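You operate a simulated robot arm through the tools that you are given. There is no shell and no other tool. Be economical: measure what you need, move in short steps, check, and stop when the job is done.

You run a simulated robot arm. Do the job below in one go: nothing can be reset, and whatever is moved stays where it is left.

TASK
Switch the call switch of station three on. Press the test button two times. Take the blue filter on the top of the grey cabinet and put it away on the top of the end bench. Put one of the pale blocks from the top of the grey cabinet on the black small steel tray there. Put two of the red buffers from the top of the packing bench on the table of the banding machine. Put the blue label on the top of the frame bench away on the top of the far cart. Put the silver regulator on the top of the frame bench away on the top of the short bench. Do these in any order. Set down upright: pale block.

The check looks at the end state, three seconds after you hand in, the way a careful person would. Anything else that was tipped, shoved, dropped, spilled or broken makes it a failure.

THE ROBOT
A 7-joint arm with a vacuum gripper on a trunk, on a base that drives. Base frame: it is fixed to the floor where the robot stands at the start and does not move with it; the origin is under the middle of the robot, x ahead of it, y to its left, z up. Lengths are in m, angles in degrees, forces in N, time in s.
With the tool pointing down near the work surface it reaches from about 0.1 to 0.8 m from the robot's upright axis, wherever it stands. Its first joint turns from -166.0 to 166.0 degrees. Places, roughly: blue filter (5x4x4 cm) [-1.5, -1.5, 0.9]; blue label [-3.75, 1.75, 0.75]; call switch of station three [0.5, 0, 0.7]; pale block (6x8x10 cm) [-1.6, -1.1, 0.9]; red buffer (6x6x3 cm) [-4.2, 5.5, 0.9]; silver regulator [-4, 1.75, 0.75]; small steel tray (14x9x3 cm) [-1.5, -1.3, 0.9]; table of the banding machine [-2.5, 6.5, 0.8]; test button [-1.5, 0, 0.9]; top of the end bench [1.1, -6.2, 0.8]; top of the far cart [2.9, -4.8, 0.8]; top of the short bench [-2.3, -0.5, 0.8]. Payload 1.88 kg.
Tool frame: the origin (TCP) lies in the middle of the cups' lips, and z points out of the cups. The gripper has 1 cup of 0.032 m across, covering 0.032 by 0.032 m (tool x, y); the bellows give 0.014 m. With the vacuum on, a cup seals on a smooth face that it is pressed against (1 to 4 N); it does not hold porous or soft things. The pull reaches 41 N.
Orientation is told as [roll, pitch, yaw] about the base's x, y, z axes, in that order, counted from this pose: with the cups facing straight down, the tool's x points along the base's -x, its y along +y and its z along -z.

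THE INTERFACE
- The arm moves only by the tool arm_command. Its argument "plan" is a list of rows, each a list of 7 numbers: the turn, a rotation vector about the base's x, y, z in units of 8 degrees (1.0 is 8 degrees), then the shift along the base's x, y, z in units of 30 mm (1.0 is 30 mm), then the vacuum: 1 switches it on, -1 off. In form: [[rx, ry, rz, x, y, z, suction], ...]. A call has 1 to 8 rows; each row shifts and turns the commanded pose from where the row before left it. A call with a number of a shift or a turn outside -1 to 1 is refused whole. Rows are played at 5 a second. More than 0.05 m and 8.6 degrees between two rows, or a gripper value outside its range, and nothing of the call is played. A pose out of reach is approached as far as the arm can. The call stops where the force on the tool passes 40 N (or 10 N more than at its start, if that is more) or the arm is blocked; 0.2 s more then pass. The pull builds up within a second once a cup has sealed. Time passes only in rows, and 0.2 s behind the last, so rows that do not move give it time. The reply holds the time, the measured pose of the TCP, the force on the tool along the base axes and the pull of the vacuum, in the units named above and with some noise, with the torque about the TCP (base axes, N m) and any sound that the robot's microphone picked up, and new pictures: "show" is both (left out), scene, wrist or none.
- Cameras (640 x 400 px; columns grow to the right, rows downward): "scene" is now at [0.0305, 0.1384, 1.3936]; the picture's right is [-0.29, -0.96, 0.00], its down [-0.66, 0.20, -0.72] and it looks along [0.69, -0.21, -0.69] (base axes); focal length 259 px, centre (320, 200). "wrist" rides on the gripper at [0.082, 0.014, -0.216] in the tool frame; the picture's right is [-0.17, 0.99, 0.00], its down [-0.91, -0.15, -0.37] and it looks along [-0.37, -0.06, 0.93] (tool axes); focal length 243 px, centre (320, 200). There is no depth. A picture from a camera that has moved, and an enlarged one, comes with that camera's place and axes in the base frame and with its lens. The place of the scene camera against the robot may be out by one fixed shift of up to 0.018 m in any direction.
- slide_trunk(by): slides the trunk up (or, below 0, down) by that many m; the arm and the scene camera ride with it, the base frame stays. It gives what a move gives, with no picture.
- steer(legs): drives the robot by 1 to 6 legs, each [ahead, left, turn to the left] in m, m and degrees, along the robot's own axes; the way and the turn of a leg run together, so that a leg with both is an arc; at most 1.5 m and 180 degrees a leg. The arm and the cameras ride along, it lands a little off, and it stops where it bumps. It gives what a move gives, and a new picture of the scene camera.
- aim_head(pan, tilt): turns the head with the scene camera to pan (to the left, within 155 degrees either way) and tilt (down, from -29 to 69), counted from straight ahead of the robot. It gives what a move gives, and a new picture of the scene camera.
- zoom(camera, box): a new picture of the part [left, top, right, bottom] of that camera's present view, enlarged. It takes no simulated time.
- hand_in(): hands the job in; it is judged then, once.

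Go step by step. Nothing tells you exact positions but the pictures and the camera data: compare them with the known pose of the tool, close in by small moves and look again before you grip or let go. The budget is 207 turns and 260 pictures, counting those below and the enlarged ones. Unless the task says otherwise, let go and move clear before handing in.

The tools are called after ">>>" as name(argument=value, ...) on one line, values as JSON. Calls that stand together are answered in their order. arm_command: Moves the arm, as the interface text tells. Its arguments: {"type":"object","properties":{"plan":{"type":"array","items":{"type":"array","items":{"type":"number"}}},"show":{"type":"string","enum":["both","scene","wrist","none"]}},"required":["plan"]} The other tools are called the same way: slide_trunk (by) slides the trunk up or down; steer (legs) drives the base; aim_head (pan, tilt) turns the head that bears the scene camera; zoom (camera, box) takes an enlarged picture of a part of a camera's view; hand_in () hands the job in.

At the start:

```text
clock: 0.0
ee_pos: [0.4839, 0.1569, 1.029]
tcp_rot: [-0.1, 0.0, 0.0]
wrist_force: [-0.2, 0.1, 0.6]
torque: [-0.01, 0.0, 0.04]
pull: 0.1
trunk travel left (down, up): [-0.35, 0.24]
robot x, y, heading: [-0.0001, -0.0009, -0.0]
head pan, tilt: [-17.1, 43.6]
```

scene: 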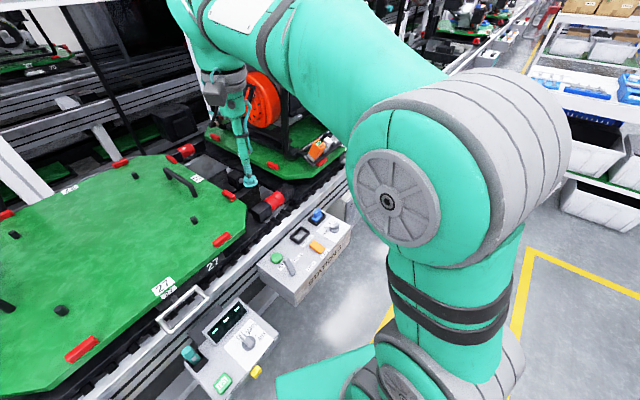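
wrist: 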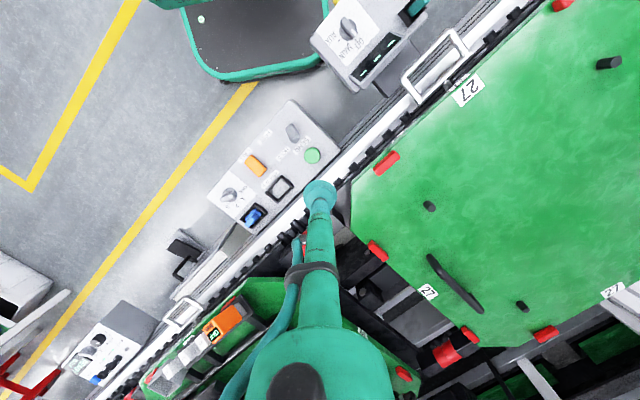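

I see an assembly line with control boxes in front of the robot; the middle one is labelled "STATION". I enlarge the boxes to read the labels.

>>> zoom(camera="scene", box=[160, 190, 380, 400])

>>> zoom(camera="wrist", box=[190, 80, 370, 250])

```text
1.90 times, centred on (270, 295) of scene
camera zoom: at [0.0305, 0.1384, 1.3936], right [-0.29, -0.96, 0.0], down [-0.66, 0.2, -0.72], along [0.69, -0.21, -0.69], focal length 493 px, centre (415, 19)
```

zoom: 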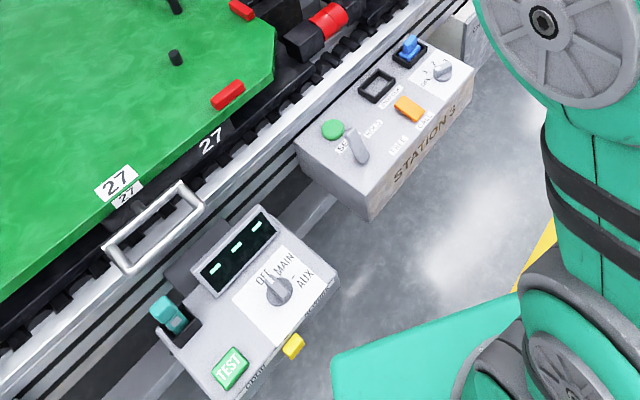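

```text
2.35 times, centred on (280, 165) of wrist
camera zoom: at [0.401, 0.1696, 1.2442], right [0.17, 0.99, 0.0], down [0.91, -0.15, 0.37], along [0.37, -0.06, -0.93], focal length 571 px, centre (414, 282)
```

zoom: 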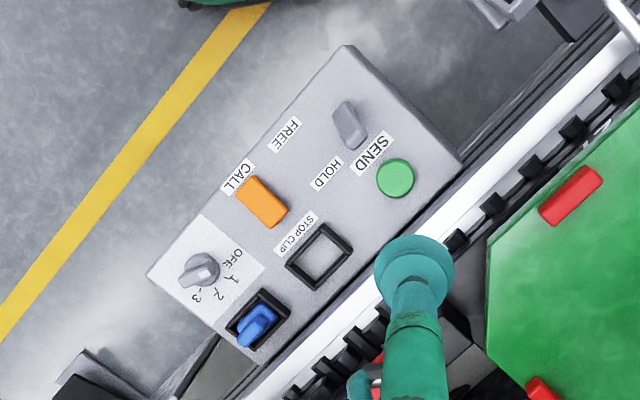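

The orange CALL switch on the STATION 3 box works out at about (0.51, 0.00, 0.71). I lower the tool beside it for a closer look.

>>> arm_command(plan=[[0, 0, 0, 0, -0.5, -0.9, -1], [0, 0, 0, 0, -0.5, -0.9, -1], [0, 0, 0, 0, -0.5, -0.9, -1], [0, 0, 0, 0, -0.5, -0.9, -1], [0, 0, 0, 0, -0.5, -0.9, -1], [0, 0, 0, 0, -0.5, -0.9, -1]], show="wrist")

>>> zoom(camera="wrist", box=[160, 60, 360, 240])

```text
clock: 1.4
ee_pos: [0.4836, 0.0668, 0.8665]
tcp_rot: [0.0, -0.1, 0.0]
wrist_force: [-0.3, 0.2, 0.2]
torque: [0.01, -0.02, 0.02]
pull: 0.1
trunk travel left (down, up): [-0.35, 0.24]
robot x, y, heading: [0.0028, 0.0001, 0.1]
head pan, tilt: [-17.1, 43.6]
camera wrist: at [0.4009, 0.0795, 1.0822], right [0.17, 0.99, 0.0], down [0.91, -0.15, 0.38], along [0.37, -0.06, -0.93], focal length 243 px, centre (320, 200)
```

wrist: 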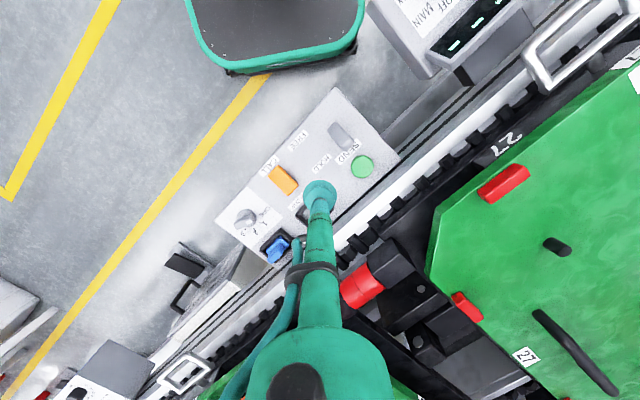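

```text
2.22 times, centred on (260, 150) of wrist
camera zoom: at [0.4009, 0.0795, 1.0822], right [0.17, 0.99, 0.0], down [0.91, -0.15, 0.38], along [0.37, -0.06, -0.93], focal length 539 px, centre (453, 311)
```

zoom: 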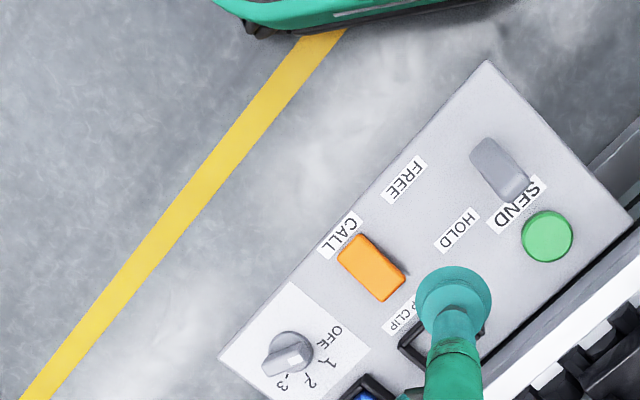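

I see the orange rocker beside the CALL label; I zoom further to see its tilt and any markings.

>>> zoom(camera="wrist", box=[250, 145, 306, 205])

>>> aim_head(pan=0, tilt=52)

```text
6.67 times, centred on (278, 175) of wrist
camera zoom: at [0.4009, 0.0795, 1.0822], right [0.17, 0.99, 0.0], down [0.91, -0.15, 0.38], along [0.37, -0.06, -0.93], focal length 1618 px, centre (600, 367)
```

zoom: 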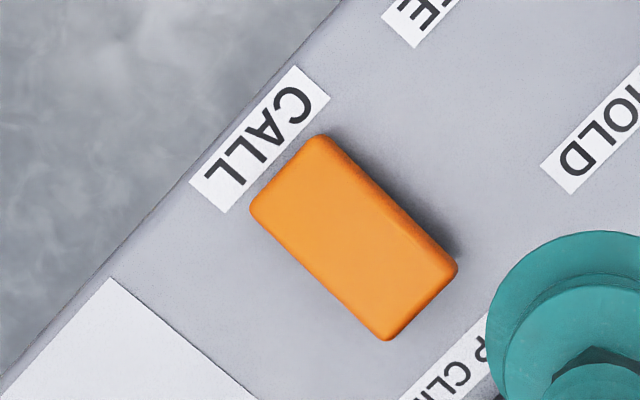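

```text
clock: 2.2
ee_pos: [0.4843, 0.0666, 0.866]
tcp_rot: [-0.1, 0.1, 0.0]
wrist_force: [0.2, -0.5, -0.4]
torque: [-0.02, 0.01, 0.0]
pull: 0.1
trunk travel left (down, up): [-0.35, 0.24]
robot x, y, heading: [0.0015, -0.0002, 0.2]
head pan, tilt: [0.0, 52.0]
camera scene: at [0.0268, 0.1626, 1.3821], right [0.0, -1.0, 0.0], down [-0.79, 0.0, -0.62], along [0.62, 0.0, -0.79], focal length 259 px, centre (320, 200)
```

scene: 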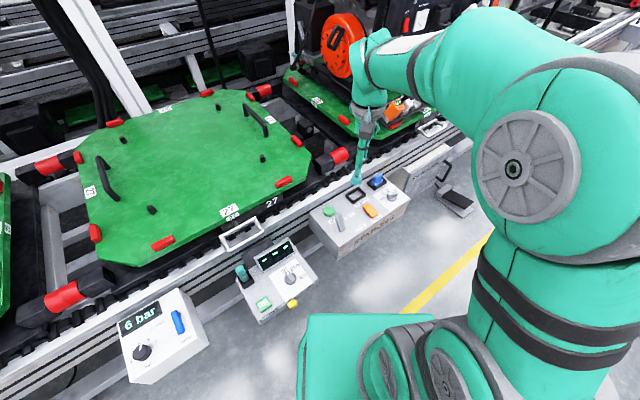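

>>> zoom(camera="scene", box=[320, 170, 420, 240])

>>> zoom(camera="scene", box=[355, 195, 395, 223])

```text
5.71 times, centred on (370, 205) of scene
camera zoom: at [0.0268, 0.1626, 1.3821], right [0.0, -1.0, 0.0], down [-0.79, 0.0, -0.62], along [0.62, 0.0, -0.79], focal length 1480 px, centre (34, 171)
```

zoom: 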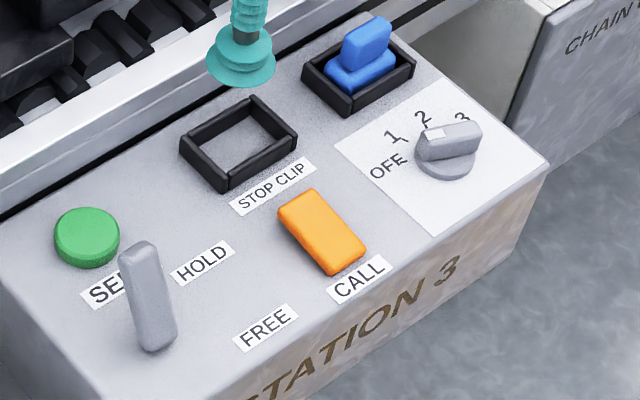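

```text
14.29 times, centred on (375, 209) of scene
camera zoom: at [0.0268, 0.1626, 1.3821], right [0.0, -1.0, 0.0], down [-0.79, 0.0, -0.62], along [0.62, 0.0, -0.79], focal length 3701 px, centre (-466, 71)
```

zoom: 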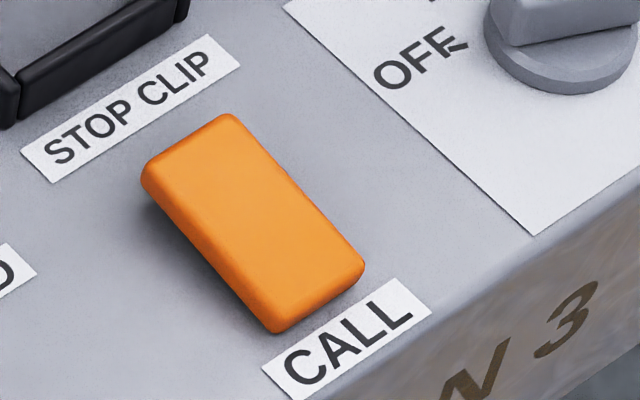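

The rocker's far end (toward the conveyor) stands proud and the near CALL end is down, so the far end is to be pressed, at about (0.518, 0.014). I go above it.

>>> arm_command(plan=[[0, 0, 0, 0.23, -0.35, -0.8, -1], [0, 0, 0, 0.23, -0.35, -0.8, -1], [0, 0, 0, 0.23, -0.35, -0.8, -1], [0, 0, 0, 0.23, -0.35, -0.8, -1], [0, 0, 0, 0.23, -0.35, -0.8, -1]], show="wrist")

>>> zoom(camera="scene", box=[320, 170, 420, 240])

```text
clock: 3.4
ee_pos: [0.5172, 0.0139, 0.7471]
tcp_rot: [0.0, -0.1, 0.0]
wrist_force: [-1.1, 0.3, 1.1]
torque: [-0.04, -0.05, -0.01]
pull: 0.0
trunk travel left (down, up): [-0.35, 0.24]
robot x, y, heading: [0.0014, -0.0005, -0.1]
head pan, tilt: [0.0, 52.0]
camera wrist: at [0.4353, 0.0269, 0.9622], right [0.17, 0.99, 0.0], down [0.91, -0.15, 0.37], along [0.37, -0.06, -0.93], focal length 243 px, centre (320, 200)
```

wrist: 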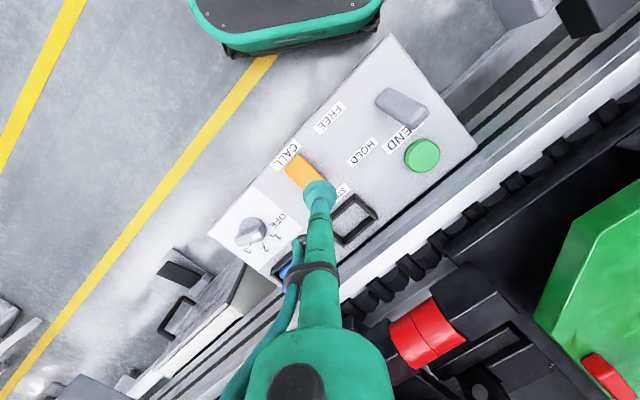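

```text
5.71 times, centred on (370, 205) of scene
camera zoom: at [0.0267, 0.1627, 1.3821], right [0.0, -1.0, 0.0], down [-0.79, 0.0, -0.62], along [0.62, 0.0, -0.79], focal length 1480 px, centre (34, 171)
```

zoom: 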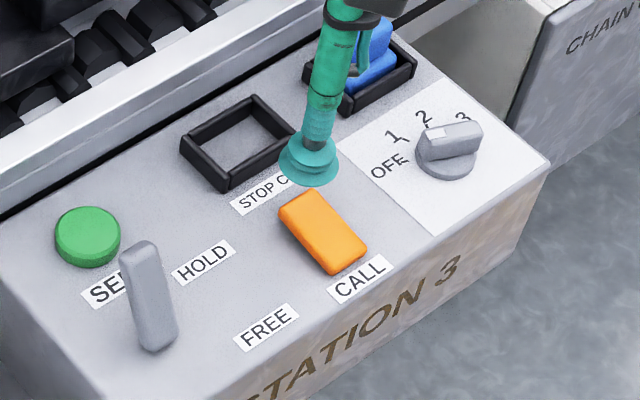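

The cup is over the rocker's far end. I press down in small steps.

>>> arm_command(plan=[[0, 0, 0, 0, 0, -0.3, -1], [0, 0, 0, 0, 0, -0.3, -1], [0, 0, 0, 0, 0, -0.2, -1], [0, 0, 0, 0, 0, -0.2, -1], [0, 0, 0, 0, 0, -0.1, -1]], show="none")

>>> zoom(camera="scene", box=[320, 170, 420, 240])

```text
clock: 4.6
ee_pos: [0.5179, 0.0137, 0.7149]
tcp_rot: [-0.1, 0.0, 0.0]
wrist_force: [0.0, -0.8, -1.0]
torque: [0.01, 0.01, 0.0]
pull: 0.1
trunk travel left (down, up): [-0.35, 0.24]
robot x, y, heading: [-0.0005, 0.0016, -0.1]
head pan, tilt: [0.0, 52.0]
```

```text
5.71 times, centred on (370, 205) of scene
camera zoom: at [0.0268, 0.1627, 1.3821], right [0.0, -1.0, 0.0], down [-0.79, 0.0, -0.62], along [0.62, 0.0, -0.79], focal length 1480 px, centre (34, 171)
```

zoom: 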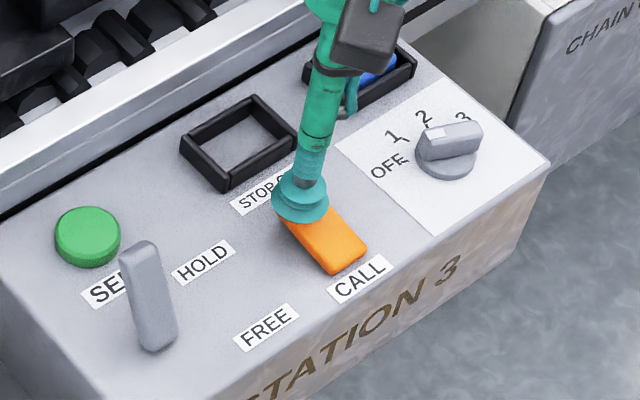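

>>> arm_command(plan=[[0, 0, 0, 0, 0, -0.15, -1], [0, 0, 0, 0, 0, -0.15, -1]], show="none")

>>> zoom(camera="scene", box=[320, 170, 420, 240])

```text
clock: 5.2
ee_pos: [0.5178, 0.0132, 0.7046]
tcp_rot: [0.0, 0.0, 0.0]
wrist_force: [0.4, 0.2, -0.3]
torque: [0.0, -0.01, -0.03]
pull: 0.1
trunk travel left (down, up): [-0.35, 0.24]
robot x, y, heading: [0.0005, 0.002, 0.2]
head pan, tilt: [0.0, 52.0]
```

```text
5.71 times, centred on (370, 205) of scene
camera zoom: at [0.0268, 0.1627, 1.3821], right [0.0, -1.0, 0.0], down [-0.79, 0.0, -0.62], along [0.62, 0.0, -0.79], focal length 1480 px, centre (34, 171)
```

zoom: 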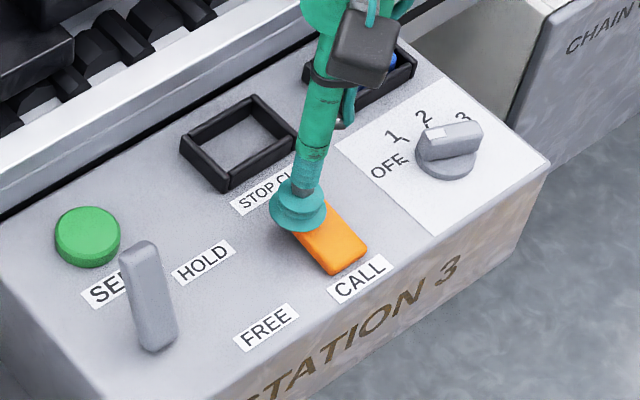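

No contact force yet; I go on down in 3 mm steps.

>>> arm_command(plan=[[0, 0, 0, 0, 0, -0.1, -1], [0, 0, 0, 0, 0, -0.1, -1], [0, 0, 0, 0, 0, -0.1, -1]], show="none")

>>> zoom(camera="scene", box=[340, 180, 400, 225])

```text
clock: 6.0
ee_pos: [0.5184, 0.0142, 0.6964]
tcp_rot: [0.1, -0.1, 0.0]
wrist_force: [0.0, 0.1, 0.5]
torque: [-0.03, 0.02, -0.02]
pull: 0.0
trunk travel left (down, up): [-0.35, 0.24]
robot x, y, heading: [0.001, 0.0004, 0.3]
head pan, tilt: [0.0, 52.0]
```

```text
8.89 times, centred on (370, 202) of scene
camera zoom: at [0.0268, 0.1627, 1.3821], right [0.0, -1.0, 0.0], down [-0.79, 0.0, -0.62], along [0.62, 0.0, -0.79], focal length 2303 px, centre (-124, 178)
```

zoom: 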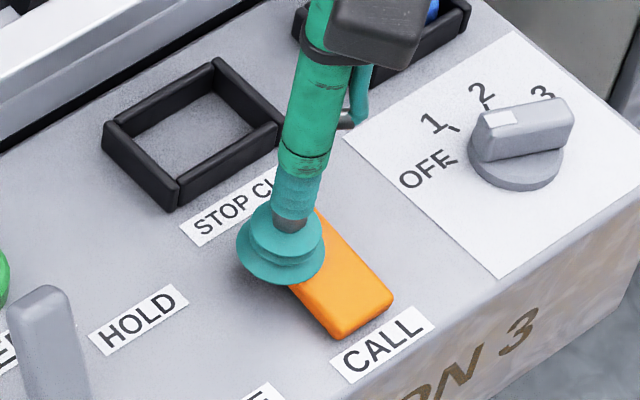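

Triangulating from the two wrist views puts the rocker centre near (0.515, -0.004, 0.68), lower than the scene camera suggested. I shift a bit and check with the wrist camera.

>>> arm_command(plan=[[0, 0, 0, 0.35, -0.24, 0, -1], [0, 0, 0, 0, 0, 0, -1]], show="none")

>>> zoom(camera="wrist", box=[270, 120, 370, 220])

>>> zoom(camera="scene", box=[340, 180, 400, 225])

```text
clock: 6.6
ee_pos: [0.5282, 0.0067, 0.6961]
tcp_rot: [0.1, 0.0, 0.0]
wrist_force: [-0.5, 0.9, 0.6]
torque: [-0.03, 0.01, 0.04]
pull: 0.0
trunk travel left (down, up): [-0.35, 0.24]
robot x, y, heading: [-0.001, -0.003, -0.1]
head pan, tilt: [0.0, 52.0]
```

```text
4.00 times, centred on (320, 170) of wrist
camera zoom: at [0.446, 0.02, 0.9111], right [0.17, 0.99, 0.0], down [0.91, -0.15, 0.37], along [0.37, -0.06, -0.93], focal length 970 px, centre (320, 320)
```

zoom: 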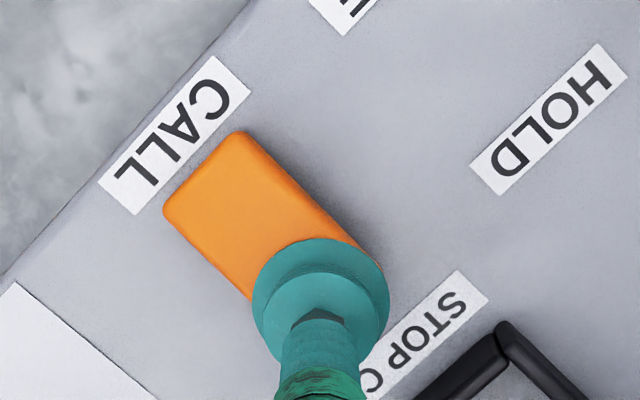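

```text
8.89 times, centred on (370, 202) of scene
camera zoom: at [0.0269, 0.1626, 1.3821], right [0.0, -1.0, 0.0], down [-0.79, 0.0, -0.62], along [0.62, 0.0, -0.79], focal length 2303 px, centre (-124, 178)
```

zoom: 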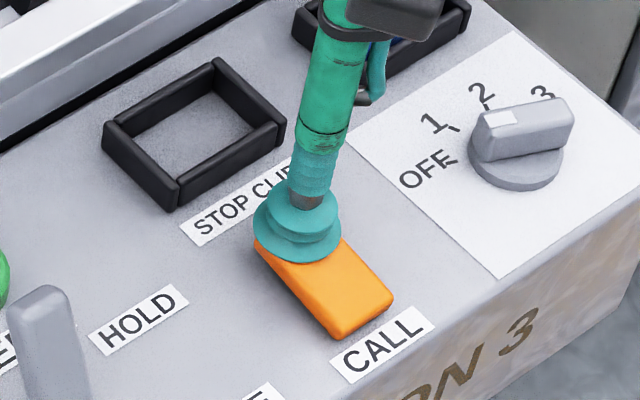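

The cup is over the far half of the rocker now. I press on.

>>> arm_command(plan=[[0, 0, 0, 0, 0, -0.1, -1], [0, 0, 0, 0, 0, -0.1, -1], [0, 0, 0, 0, 0, -0.1, -1], [0, 0, 0, 0, 0, -0.1, -1]], show="none")

>>> zoom(camera="scene", box=[340, 180, 400, 225])

```text
clock: 7.6
ee_pos: [0.5291, 0.0055, 0.6832]
tcp_rot: [0.0, 0.0, 0.0]
wrist_force: [1.3, 2.2, 3.6]
torque: [-0.07, 0.09, -0.01]
pull: 0.1
trunk travel left (down, up): [-0.35, 0.24]
robot x, y, heading: [0.0026, -0.0001, 0.0]
head pan, tilt: [0.0, 52.0]
```

```text
8.89 times, centred on (370, 202) of scene
camera zoom: at [0.0268, 0.1627, 1.3821], right [0.0, -1.0, 0.0], down [-0.79, 0.0, -0.62], along [0.62, 0.0, -0.79], focal length 2303 px, centre (-124, 178)
```

zoom: 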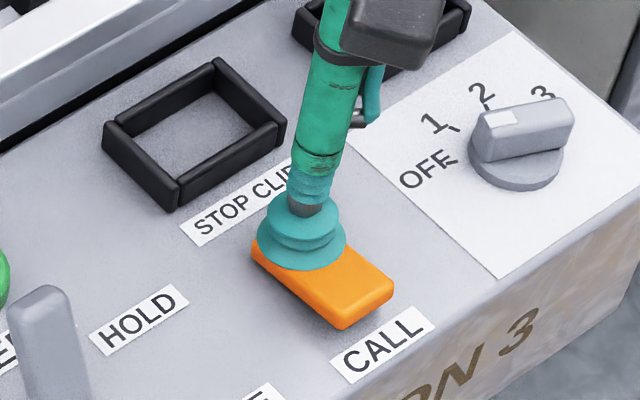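

The rocker is tipping over; a little further down.

>>> arm_command(plan=[[0, 0, 0, 0, 0, -0.1, -1], [0, 0, 0, 0, 0, -0.1, -1]], show="none")

>>> zoom(camera="scene", box=[340, 180, 400, 225])

```text
clock: 8.2
ee_pos: [0.5297, 0.0057, 0.6789]
tcp_rot: [-0.1, -0.1, 0.0]
wrist_force: [3.3, 2.4, 6.0]
torque: [-0.11, 0.09, 0.05]
pull: 0.1
trunk travel left (down, up): [-0.35, 0.24]
robot x, y, heading: [-0.0016, 0.0013, 0.1]
head pan, tilt: [0.0, 52.0]
```

```text
8.89 times, centred on (370, 202) of scene
camera zoom: at [0.0267, 0.1628, 1.3821], right [0.0, -1.0, 0.0], down [-0.79, 0.0, -0.62], along [0.62, 0.0, -0.79], focal length 2303 px, centre (-124, 178)
```

zoom: 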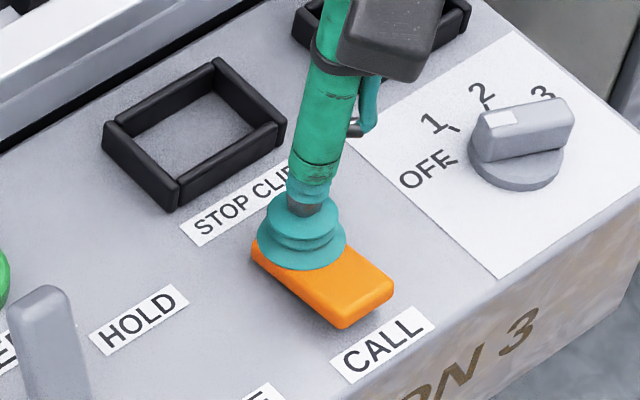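

The rocker has stopped moving while the force climbs, so it should be over. I lift off and check.

>>> arm_command(plan=[[0, 0, 0, 0, 0, 0.5, -1], [0, 0, 0, 0, 0, 1, -1], [0, 0, 0, 0, 0, 1, -1], [0, 0, 0, 0, 0, 1, -1], [0, 0, 0, 0, 0, 1, -1]], show="none")

>>> zoom(camera="scene", box=[340, 180, 400, 225])

```text
clock: 9.4
ee_pos: [0.5282, 0.0062, 0.8143]
tcp_rot: [-0.1, 0.1, 0.0]
wrist_force: [0.1, 0.3, -0.2]
torque: [0.0, 0.02, -0.03]
pull: 0.0
trunk travel left (down, up): [-0.35, 0.24]
robot x, y, heading: [0.0016, -0.0001, -0.2]
head pan, tilt: [0.0, 52.0]
```

```text
8.89 times, centred on (370, 202) of scene
camera zoom: at [0.027, 0.1626, 1.3821], right [0.0, -1.0, 0.0], down [-0.79, 0.0, -0.62], along [0.62, 0.0, -0.79], focal length 2303 px, centre (-124, 178)
```

zoom: 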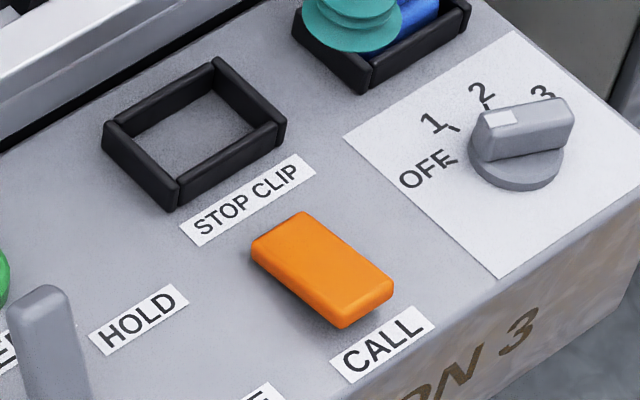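

The rocker has toggled and stays. Now I raise and draw in the arm, then look behind the robot for the way.

>>> arm_command(plan=[[0, 0, 0, 0, 0, 1, -1], [0, 0, 0, 0, 0, 1, -1], [0, 0, 0, -0.5, 0, 1, -1], [0, 0, 0, -1, 0, 1, -1], [0, 0, 0, -1, 0, 1, -1], [0, 0, 0, -1, 0, 1, -1], [0, 0, 0, -1, 0, 0, -1], [0, 0, 0, -1, 0, 0, -1]], show="none")

>>> aim_head(pan=155, tilt=20)

>>> aim_head(pan=-150, tilt=20)

>>> aim_head(pan=-80, tilt=20)

>>> aim_head(pan=80, tilt=20)

```text
clock: 11.2
ee_pos: [0.3626, 0.0059, 0.9923]
tcp_rot: [0.0, 0.0, 0.0]
wrist_force: [0.0, 0.1, 0.6]
torque: [-0.02, 0.07, -0.02]
pull: 0.0
trunk travel left (down, up): [-0.35, 0.24]
robot x, y, heading: [0.0017, 0.0015, -0.2]
head pan, tilt: [0.0, 52.0]
```

```text
clock: 13.6
ee_pos: [0.3626, 0.0064, 0.992]
tcp_rot: [0.0, 0.1, 0.0]
wrist_force: [-0.3, -0.6, 0.2]
torque: [0.02, 0.0, 0.03]
pull: 0.0
trunk travel left (down, up): [-0.35, 0.24]
robot x, y, heading: [-0.0003, 0.0013, -0.1]
head pan, tilt: [154.7, 20.0]
camera scene: at [-0.1325, 0.2025, 1.4303], right [0.43, 0.9, 0.0], down [0.31, -0.15, -0.94], along [-0.85, 0.4, -0.34], focal length 259 px, centre (320, 200)
```

scene: 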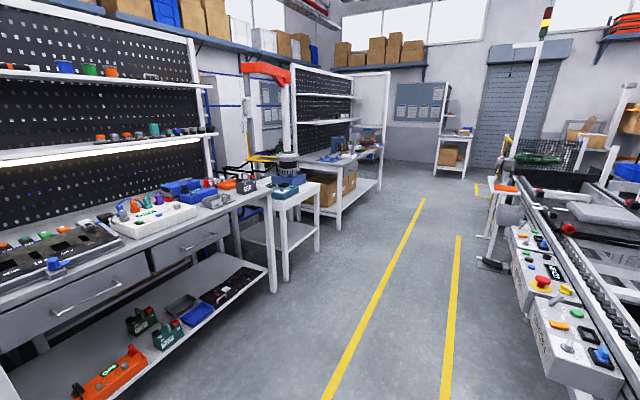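

```text
clock: 17.8
ee_pos: [0.3636, 0.0061, 0.9924]
tcp_rot: [0.0, 0.0, 0.0]
wrist_force: [-0.7, -0.6, 0.5]
torque: [0.0, 0.04, -0.01]
pull: 0.1
trunk travel left (down, up): [-0.35, 0.24]
robot x, y, heading: [-0.0, 0.0002, -0.0]
head pan, tilt: [-150.0, 20.0]
camera scene: at [-0.129, 0.1161, 1.4303], right [-0.5, 0.87, 0.0], down [0.3, 0.17, -0.94], along [-0.81, -0.47, -0.34], focal length 259 px, centre (320, 200)
```

scene: 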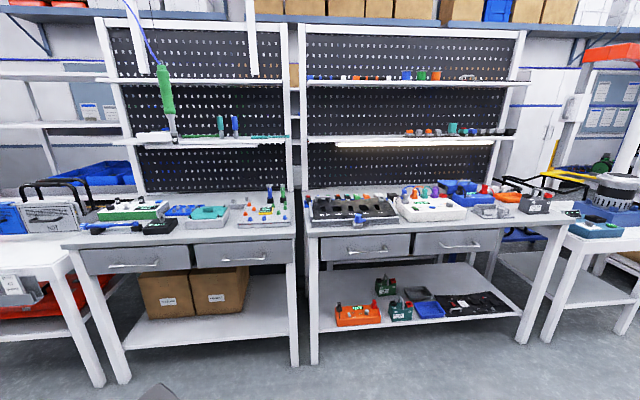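

```text
clock: 19.2
ee_pos: [0.3641, 0.0061, 0.9919]
tcp_rot: [0.0, 0.1, 0.0]
wrist_force: [0.2, 0.6, -0.3]
torque: [0.0, 0.02, -0.01]
pull: 0.0
trunk travel left (down, up): [-0.35, 0.24]
robot x, y, heading: [0.0045, -0.0006, 0.2]
head pan, tilt: [-80.0, 20.0]
camera scene: at [-0.0322, 0.0709, 1.4303], right [-0.98, -0.17, 0.0], down [-0.06, 0.34, -0.94], along [0.16, -0.93, -0.34], focal length 259 px, centre (320, 200)
```

scene: 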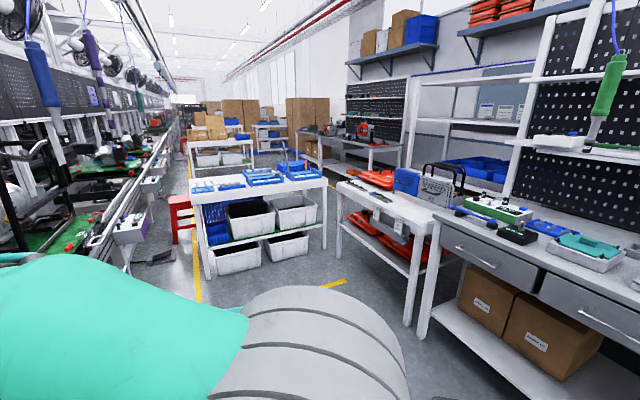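

```text
clock: 21.6
ee_pos: [0.364, 0.0055, 0.9922]
tcp_rot: [0.0, 0.0, 0.0]
wrist_force: [0.1, 0.9, 0.9]
torque: [0.0, -0.03, -0.02]
pull: 0.1
trunk travel left (down, up): [-0.35, 0.24]
robot x, y, heading: [0.0004, 0.0027, -0.0]
head pan, tilt: [80.0, 20.0]
camera scene: at [-0.0321, 0.2544, 1.4303], right [0.98, -0.17, 0.0], down [-0.06, -0.34, -0.94], along [0.16, 0.93, -0.34], focal length 259 px, centre (320, 200)
```

scene: 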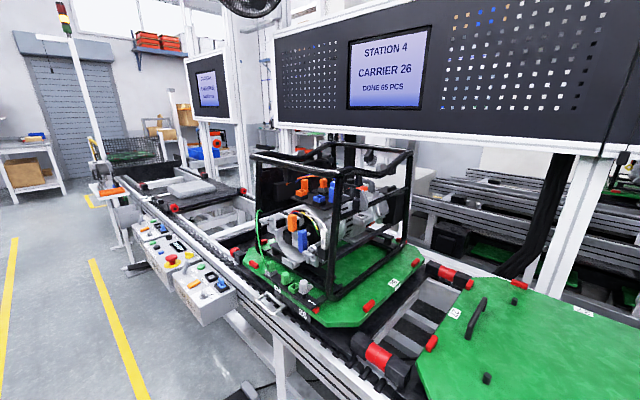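

The test jig seems to stand on the right-hand drawer bench behind me; I zoom on both benches.

>>> aim_head(pan=-150, tilt=25)

>>> zoom(camera="scene", box=[300, 130, 460, 230])

>>> zoom(camera="scene", box=[60, 130, 300, 280])

```text
clock: 24.9
ee_pos: [0.363, 0.0057, 0.9922]
tcp_rot: [0.0, 0.0, 0.0]
wrist_force: [0.4, -0.2, -0.3]
torque: [0.01, 0.0, -0.01]
pull: 0.2
trunk travel left (down, up): [-0.35, 0.24]
robot x, y, heading: [-0.0048, 0.0022, -0.1]
head pan, tilt: [-150.0, 25.0]
camera scene: at [-0.1281, 0.1166, 1.4223], right [-0.5, 0.87, 0.0], down [0.37, 0.21, -0.91], along [-0.78, -0.45, -0.42], focal length 259 px, centre (320, 200)
```

scene: 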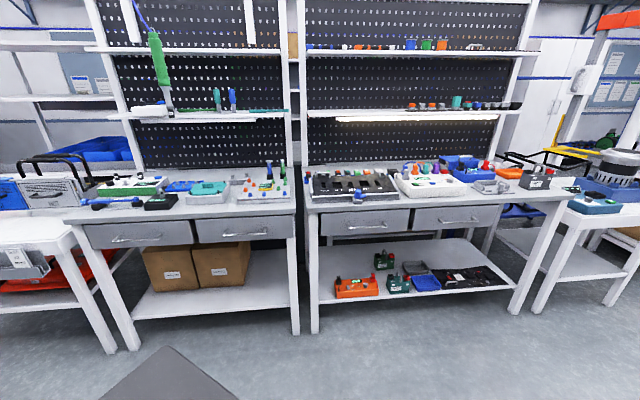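

```text
4.00 times, centred on (380, 180) of scene
camera zoom: at [-0.1281, 0.1166, 1.4223], right [-0.5, 0.87, 0.0], down [0.37, 0.21, -0.91], along [-0.78, -0.45, -0.42], focal length 1036 px, centre (80, 280)
```

zoom: 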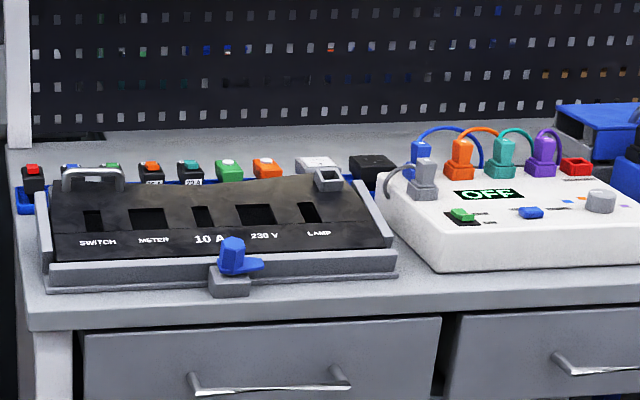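

```text
2.67 times, centred on (180, 205) of scene
camera zoom: at [-0.1281, 0.1166, 1.4223], right [-0.5, 0.87, 0.0], down [0.37, 0.21, -0.91], along [-0.78, -0.45, -0.42], focal length 691 px, centre (693, 187)
```

zoom: 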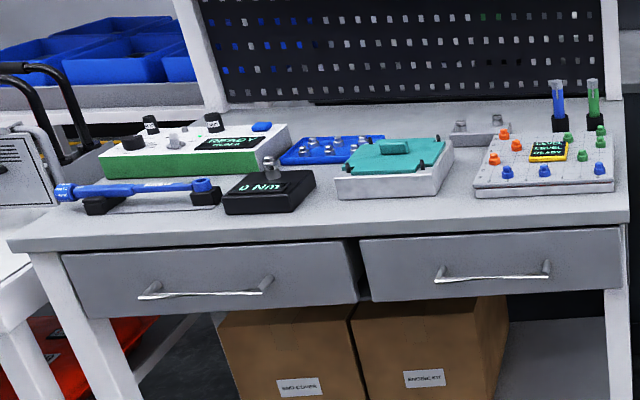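

The white test jig with the OFF display stands on the right drawer bench at about (-1.55, -0.08); the grey cabinet is likely behind this row. I turn to face the bench and drive up to the jig.

>>> aim_head(pan=0, tilt=30)

>>> steer(legs=[[0, 0, -142], [0.3, -0.85, 0]])

```text
clock: 27.2
ee_pos: [0.3648, 0.0065, 0.9918]
tcp_rot: [0.0, 0.0, 0.0]
wrist_force: [-0.3, 0.5, -0.3]
torque: [0.0, 0.03, -0.01]
pull: 0.0
trunk travel left (down, up): [-0.35, 0.24]
robot x, y, heading: [-0.0003, -0.0016, 0.0]
head pan, tilt: [0.0, 30.0]
camera scene: at [0.0421, 0.1626, 1.4143], right [0.0, -1.0, 0.0], down [-0.5, 0.0, -0.87], along [0.87, 0.0, -0.5], focal length 259 px, centre (320, 200)
```

scene: 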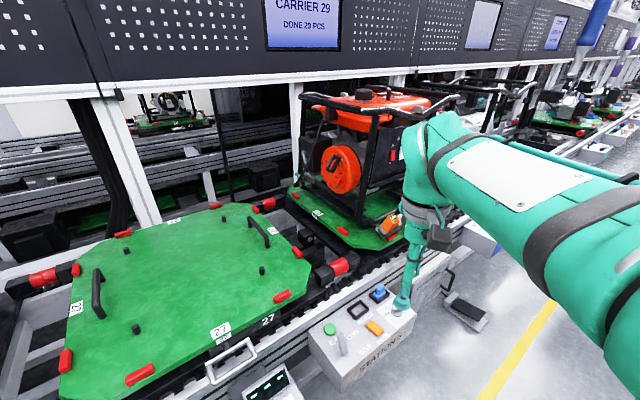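

```text
clock: 37.9
ee_pos: [-1.0438, 0.2595, 0.9935]
tcp_rot: [0.0, 0.0, -142.2]
wrist_force: [-0.1, 0.5, -0.2]
torque: [0.03, 0.04, 0.02]
pull: 0.1
trunk travel left (down, up): [-0.35, 0.24]
robot x, y, heading: [-0.7581, 0.4874, -142.3]
head pan, tilt: [0.0, 30.0]
camera scene: at [-0.6716, 0.3372, 1.4143], right [-0.61, 0.79, 0.0], down [0.4, 0.31, -0.87], along [-0.69, -0.53, -0.5], focal length 259 px, centre (320, 200)
```

scene: 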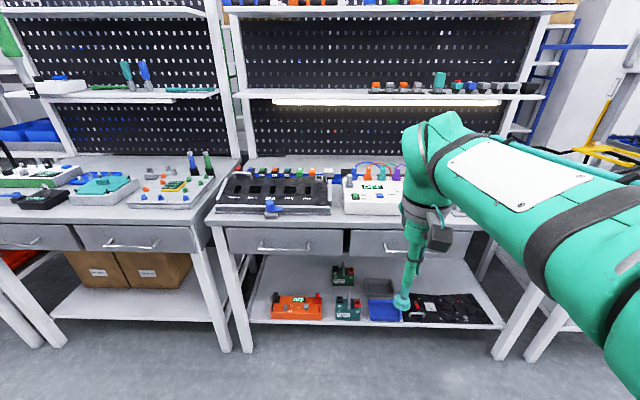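

I'm facing the drawer bench with the test jig ahead; I zoom on it.

>>> zoom(camera="scene", box=[320, 150, 420, 220])

>>> zoom(camera="wrist", box=[0, 0, 640, 400])

```text
5.71 times, centred on (370, 185) of scene
camera zoom: at [-0.6716, 0.3372, 1.4143], right [-0.61, 0.79, 0.0], down [0.4, 0.31, -0.87], along [-0.69, -0.53, -0.5], focal length 1480 px, centre (34, 286)
```

zoom: 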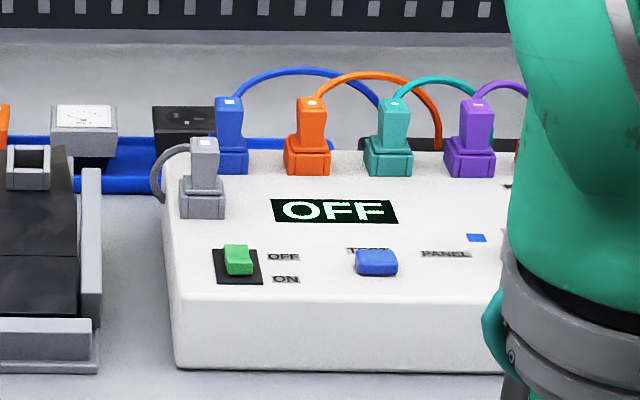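

```text
1.00 times, centred on (320, 200) of wrist (not enlarged: the box is as wide or as high as the picture)
camera zoom: at [-0.9701, 0.2986, 1.2074], right [0.47, -0.88, 0.0], down [-0.82, -0.44, 0.37], along [-0.33, -0.18, -0.93], focal length 243 px, centre (320, 200)
```

zoom: 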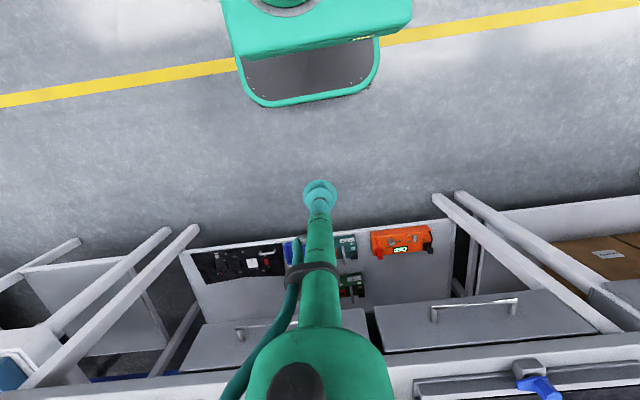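

The blue button under the TEST label is at about (-1.51, -0.02). I drive ahead 0.3 m.

>>> steer(legs=[[0.3, 0, 0]])

>>> zoom(camera="wrist", box=[0, 0, 640, 400])

```text
clock: 39.9
ee_pos: [-1.2829, 0.0746, 0.992]
tcp_rot: [0.0, -0.1, -142.4]
wrist_force: [0.5, 0.3, -0.2]
torque: [0.0, 0.02, -0.03]
pull: 0.0
trunk travel left (down, up): [-0.35, 0.24]
robot x, y, heading: [-1.0003, 0.2984, -142.4]
head pan, tilt: [0.0, 30.0]
camera scene: at [-0.9113, 0.1526, 1.4143], right [-0.61, 0.79, 0.0], down [0.4, 0.3, -0.87], along [-0.69, -0.53, -0.5], focal length 259 px, centre (320, 200)
```

scene: 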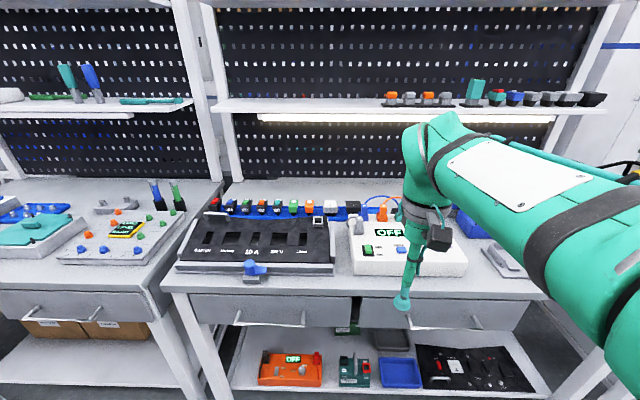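

```text
1.00 times, centred on (320, 200) of wrist (not enlarged: the box is as wide or as high as the picture)
camera zoom: at [-1.2099, 0.1147, 1.2075], right [0.47, -0.88, 0.0], down [-0.82, -0.44, 0.37], along [-0.33, -0.18, -0.93], focal length 243 px, centre (320, 200)
```

zoom: 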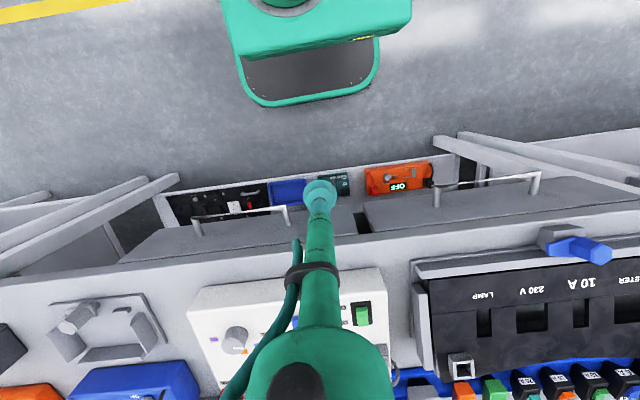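

The button is hidden under the tool; I move the cup toward a point above it.

>>> arm_command(plan=[[0, 0, 0, 0, 0, 0.8, -1], [0, 0, 0, -1, -0.42, 0.5, -1], [0, 0, 0, -1, -0.42, 0, -1], [0, 0, 0, -1, -0.42, 0, -1], [0, 0, 0, -1, -0.42, 0, -1], [0, 0, 0, -1, -0.42, 0, -1], [0, 0, 0, -1, -0.42, 0, -1], [0, 0, 0, -1, -0.42, 0, -1]], show="both")

>>> zoom(camera="scene", box=[340, 190, 480, 290])

```text
clock: 41.7
ee_pos: [-1.4937, -0.0125, 1.0315]
tcp_rot: [0.1, 0.0, -142.4]
wrist_force: [0.7, 0.1, 0.2]
torque: [-0.05, 0.01, -0.01]
pull: 0.0
trunk travel left (down, up): [-0.35, 0.24]
robot x, y, heading: [-0.9994, 0.304, -142.4]
head pan, tilt: [0.0, 30.0]
camera scene: at [-0.9113, 0.1526, 1.4143], right [-0.61, 0.79, 0.0], down [0.4, 0.3, -0.87], along [-0.69, -0.53, -0.5], focal length 259 px, centre (320, 200)
camera wrist: at [-1.4199, 0.026, 1.2467], right [0.47, -0.88, 0.0], down [-0.82, -0.44, 0.37], along [-0.33, -0.18, -0.93], focal length 243 px, centre (320, 200)
```

scene: 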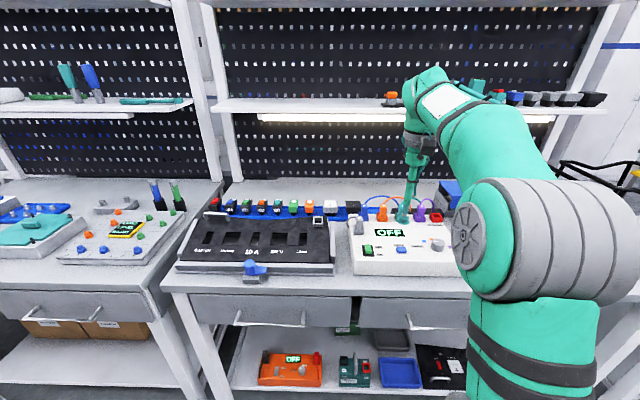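
wrist: 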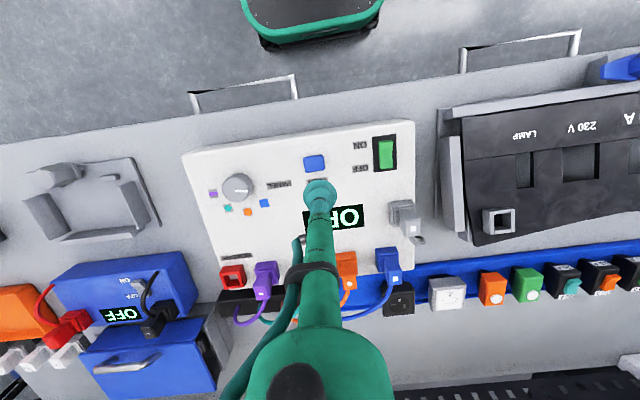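

```text
4.00 times, centred on (410, 240) of scene
camera zoom: at [-0.9113, 0.1526, 1.4143], right [-0.61, 0.79, 0.0], down [0.4, 0.3, -0.87], along [-0.69, -0.53, -0.5], focal length 1036 px, centre (-40, 40)
```

zoom: 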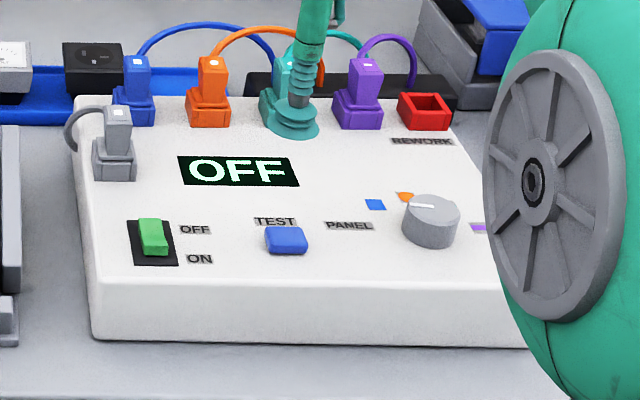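

The cup is about 7 mm off the TEST button in y; I correct and go down close to it.

>>> arm_command(plan=[[0, 0, 0, 0, 0.22, -0.7, -1], [0, 0, 0, 0, 0, -0.7, -1], [0, 0, 0, 0, 0, -0.7, -1], [0, 0, 0, 0, 0, -0.6, -1]], show="wrist")

>>> zoom(camera="scene", box=[340, 190, 480, 290])

```text
clock: 42.7
ee_pos: [-1.494, -0.0063, 0.9499]
tcp_rot: [0.1, 0.0, -142.5]
wrist_force: [-0.2, 0.1, -0.1]
torque: [-0.01, -0.01, 0.03]
pull: 0.1
trunk travel left (down, up): [-0.35, 0.24]
robot x, y, heading: [-1.001, 0.3023, -142.3]
head pan, tilt: [0.0, 30.0]
camera wrist: at [-1.4202, 0.0329, 1.1655], right [0.47, -0.88, 0.0], down [-0.82, -0.44, 0.37], along [-0.33, -0.18, -0.93], focal length 243 px, centre (320, 200)
```

wrist: 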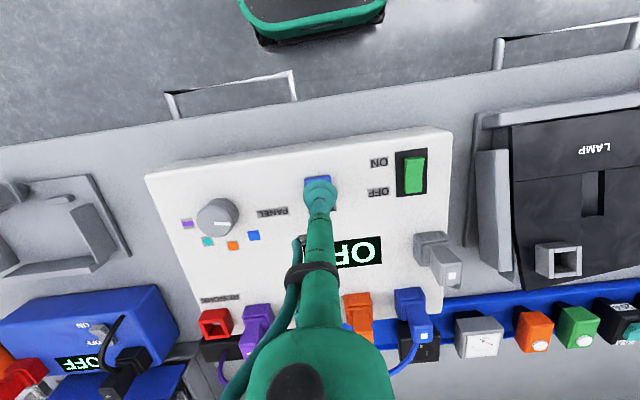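

```text
4.00 times, centred on (410, 240) of scene
camera zoom: at [-0.9114, 0.1525, 1.4143], right [-0.61, 0.79, 0.0], down [0.4, 0.3, -0.87], along [-0.69, -0.53, -0.5], focal length 1036 px, centre (-40, 40)
```

zoom: 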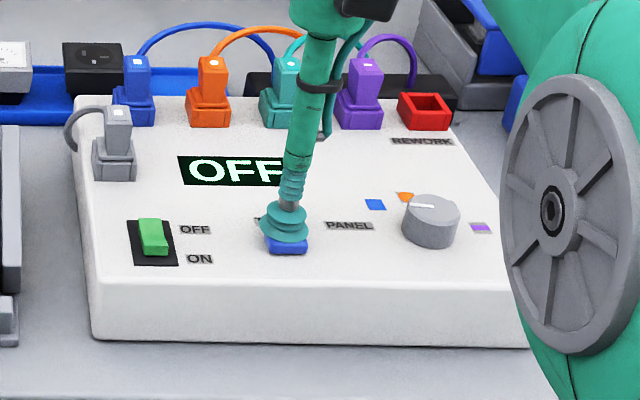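

The cup is just above the button. I press down slowly.

>>> arm_command(plan=[[0, 0, 0, 0, 0, -0.2, -1], [0, 0, 0, 0, 0, -0.2, -1], [0, 0, 0, 0, 0, -0.1, -1], [0, 0, 0, 0, 0, -0.1, -1], [0, 0, 0, 0, 0, -0.1, -1]], show="none")

>>> zoom(camera="scene", box=[370, 215, 450, 270])

```text
clock: 43.9
ee_pos: [-1.4929, -0.006, 0.9294]
tcp_rot: [0.0, -0.2, -142.4]
wrist_force: [-3.4, -1.4, 7.4]
torque: [0.03, -0.09, 0.03]
pull: 0.0
trunk travel left (down, up): [-0.35, 0.24]
robot x, y, heading: [-1.0024, 0.3004, -142.5]
head pan, tilt: [0.0, 30.0]
heard: click
```

```text
7.27 times, centred on (410, 242) of scene
camera zoom: at [-0.9114, 0.1526, 1.4144], right [-0.61, 0.79, 0.0], down [0.4, 0.3, -0.87], along [-0.69, -0.53, -0.5], focal length 1884 px, centre (-334, -109)
```

zoom: 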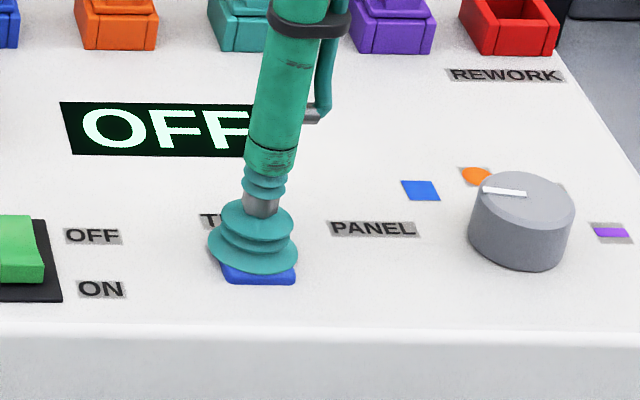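

Heard one click. I release clear of the button and look.

>>> arm_command(plan=[[0, 0, 0, 0, 0, 0.5, -1], [0, 0, 0, 0, 0, 0.3, -1], [0, 0, 0, 0, 0, 0, -1]], show="none")

>>> zoom(camera="scene", box=[340, 190, 480, 290])

```text
clock: 44.7
ee_pos: [-1.4934, -0.0048, 0.9531]
tcp_rot: [0.0, 0.1, -142.4]
wrist_force: [0.3, 0.5, -0.1]
torque: [-0.03, -0.01, 0.01]
pull: 0.0
trunk travel left (down, up): [-0.35, 0.24]
robot x, y, heading: [-0.9996, 0.3047, -142.4]
head pan, tilt: [0.0, 30.0]
```

```text
4.00 times, centred on (410, 240) of scene
camera zoom: at [-0.9114, 0.1525, 1.4143], right [-0.61, 0.79, 0.0], down [0.4, 0.3, -0.87], along [-0.69, -0.53, -0.5], focal length 1036 px, centre (-40, 40)
```

zoom: 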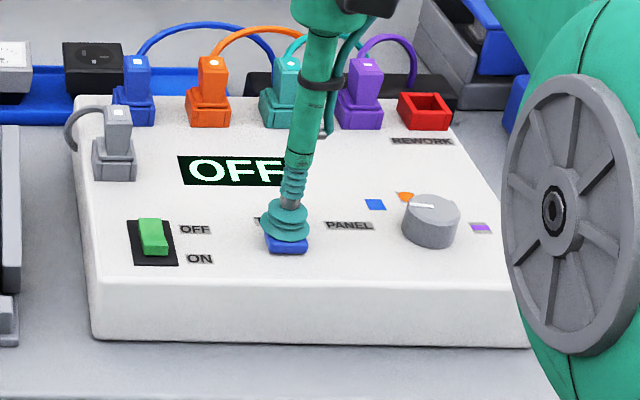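

Second press, then lift well clear.

>>> arm_command(plan=[[0, 0, 0, 0, 0, -0.3, -1], [0, 0, 0, 0, 0, -0.2, -1], [0, 0, 0, 0, 0, -0.1, -1], [0, 0, 0, 0, 0, -0.1, -1], [0, 0, 0, 0, 0, -0.1, -1]], show="none")

```text
clock: 45.9
ee_pos: [-1.4925, -0.0054, 0.9291]
tcp_rot: [0.0, -0.1, -142.4]
wrist_force: [-3.6, -1.1, 5.7]
torque: [0.06, -0.09, 0.04]
pull: 0.1
trunk travel left (down, up): [-0.35, 0.24]
robot x, y, heading: [-0.9984, 0.3016, -142.7]
head pan, tilt: [0.0, 30.0]
heard: click
```

Second click heard. I lift, draw the arm back and look to both sides for the way behind this row.

>>> arm_command(plan=[[0, 0, 0, 0, 0, 1, -1], [0, 0, 0, 0, 0, 1, -1], [0, 0, 0, 0, 0, 1, -1], [0, 0, 0, 0.5, 0.4, 1, -1], [0, 0, 0, 0.95, 0.73, 0.5, -1], [0, 0, 0, 0.95, 0.73, 0, -1], [0, 0, 0, 0.95, 0.73, 0, -1], [0, 0, 0, 0.95, 0.73, 0, -1]], show="none")

>>> aim_head(pan=-60, tilt=18)

>>> aim_head(pan=60, tilt=18)

```text
clock: 47.7
ee_pos: [-1.3645, 0.094, 1.0654]
tcp_rot: [-0.1, 0.0, -142.4]
wrist_force: [0.2, 0.4, 0.3]
torque: [0.05, -0.03, -0.02]
pull: 0.1
trunk travel left (down, up): [-0.35, 0.24]
robot x, y, heading: [-1.0026, 0.3033, -142.3]
head pan, tilt: [0.0, 30.0]
```

```text
clock: 49.0
ee_pos: [-1.364, 0.0928, 1.0645]
tcp_rot: [0.0, 0.0, -142.4]
wrist_force: [-0.3, -0.6, 0.6]
torque: [-0.01, 0.0, -0.01]
pull: 0.1
trunk travel left (down, up): [-0.35, 0.24]
robot x, y, heading: [-0.9965, 0.3036, -142.8]
head pan, tilt: [-60.0, 18.0]
camera scene: at [-0.926, 0.2432, 1.4336], right [0.38, 0.92, 0.0], down [0.29, -0.12, -0.95], along [-0.88, 0.36, -0.31], focal length 259 px, centre (320, 200)
```

scene: 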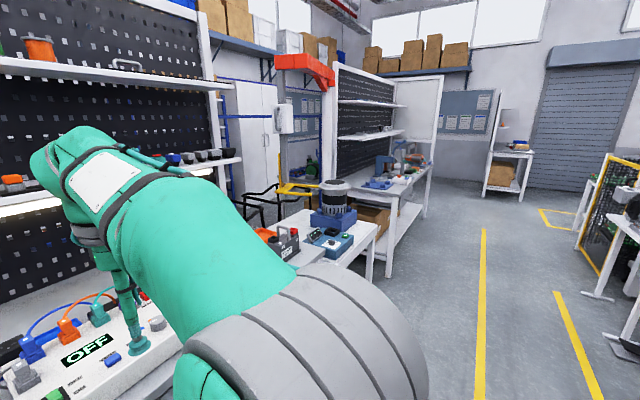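

```text
clock: 51.0
ee_pos: [-1.3641, 0.0935, 1.0635]
tcp_rot: [0.0, 0.0, -142.4]
wrist_force: [-0.3, 0.9, -0.5]
torque: [0.0, 0.01, -0.05]
pull: 0.1
trunk travel left (down, up): [-0.35, 0.24]
robot x, y, heading: [-0.9986, 0.298, -142.5]
head pan, tilt: [60.0, 18.0]
camera scene: at [-0.8275, 0.1151, 1.4336], right [-0.99, -0.13, 0.0], down [-0.04, 0.31, -0.95], along [0.12, -0.94, -0.31], focal length 259 px, centre (320, 200)
```

scene: 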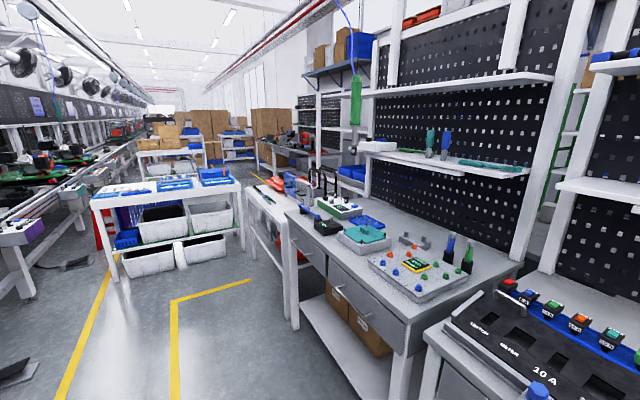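

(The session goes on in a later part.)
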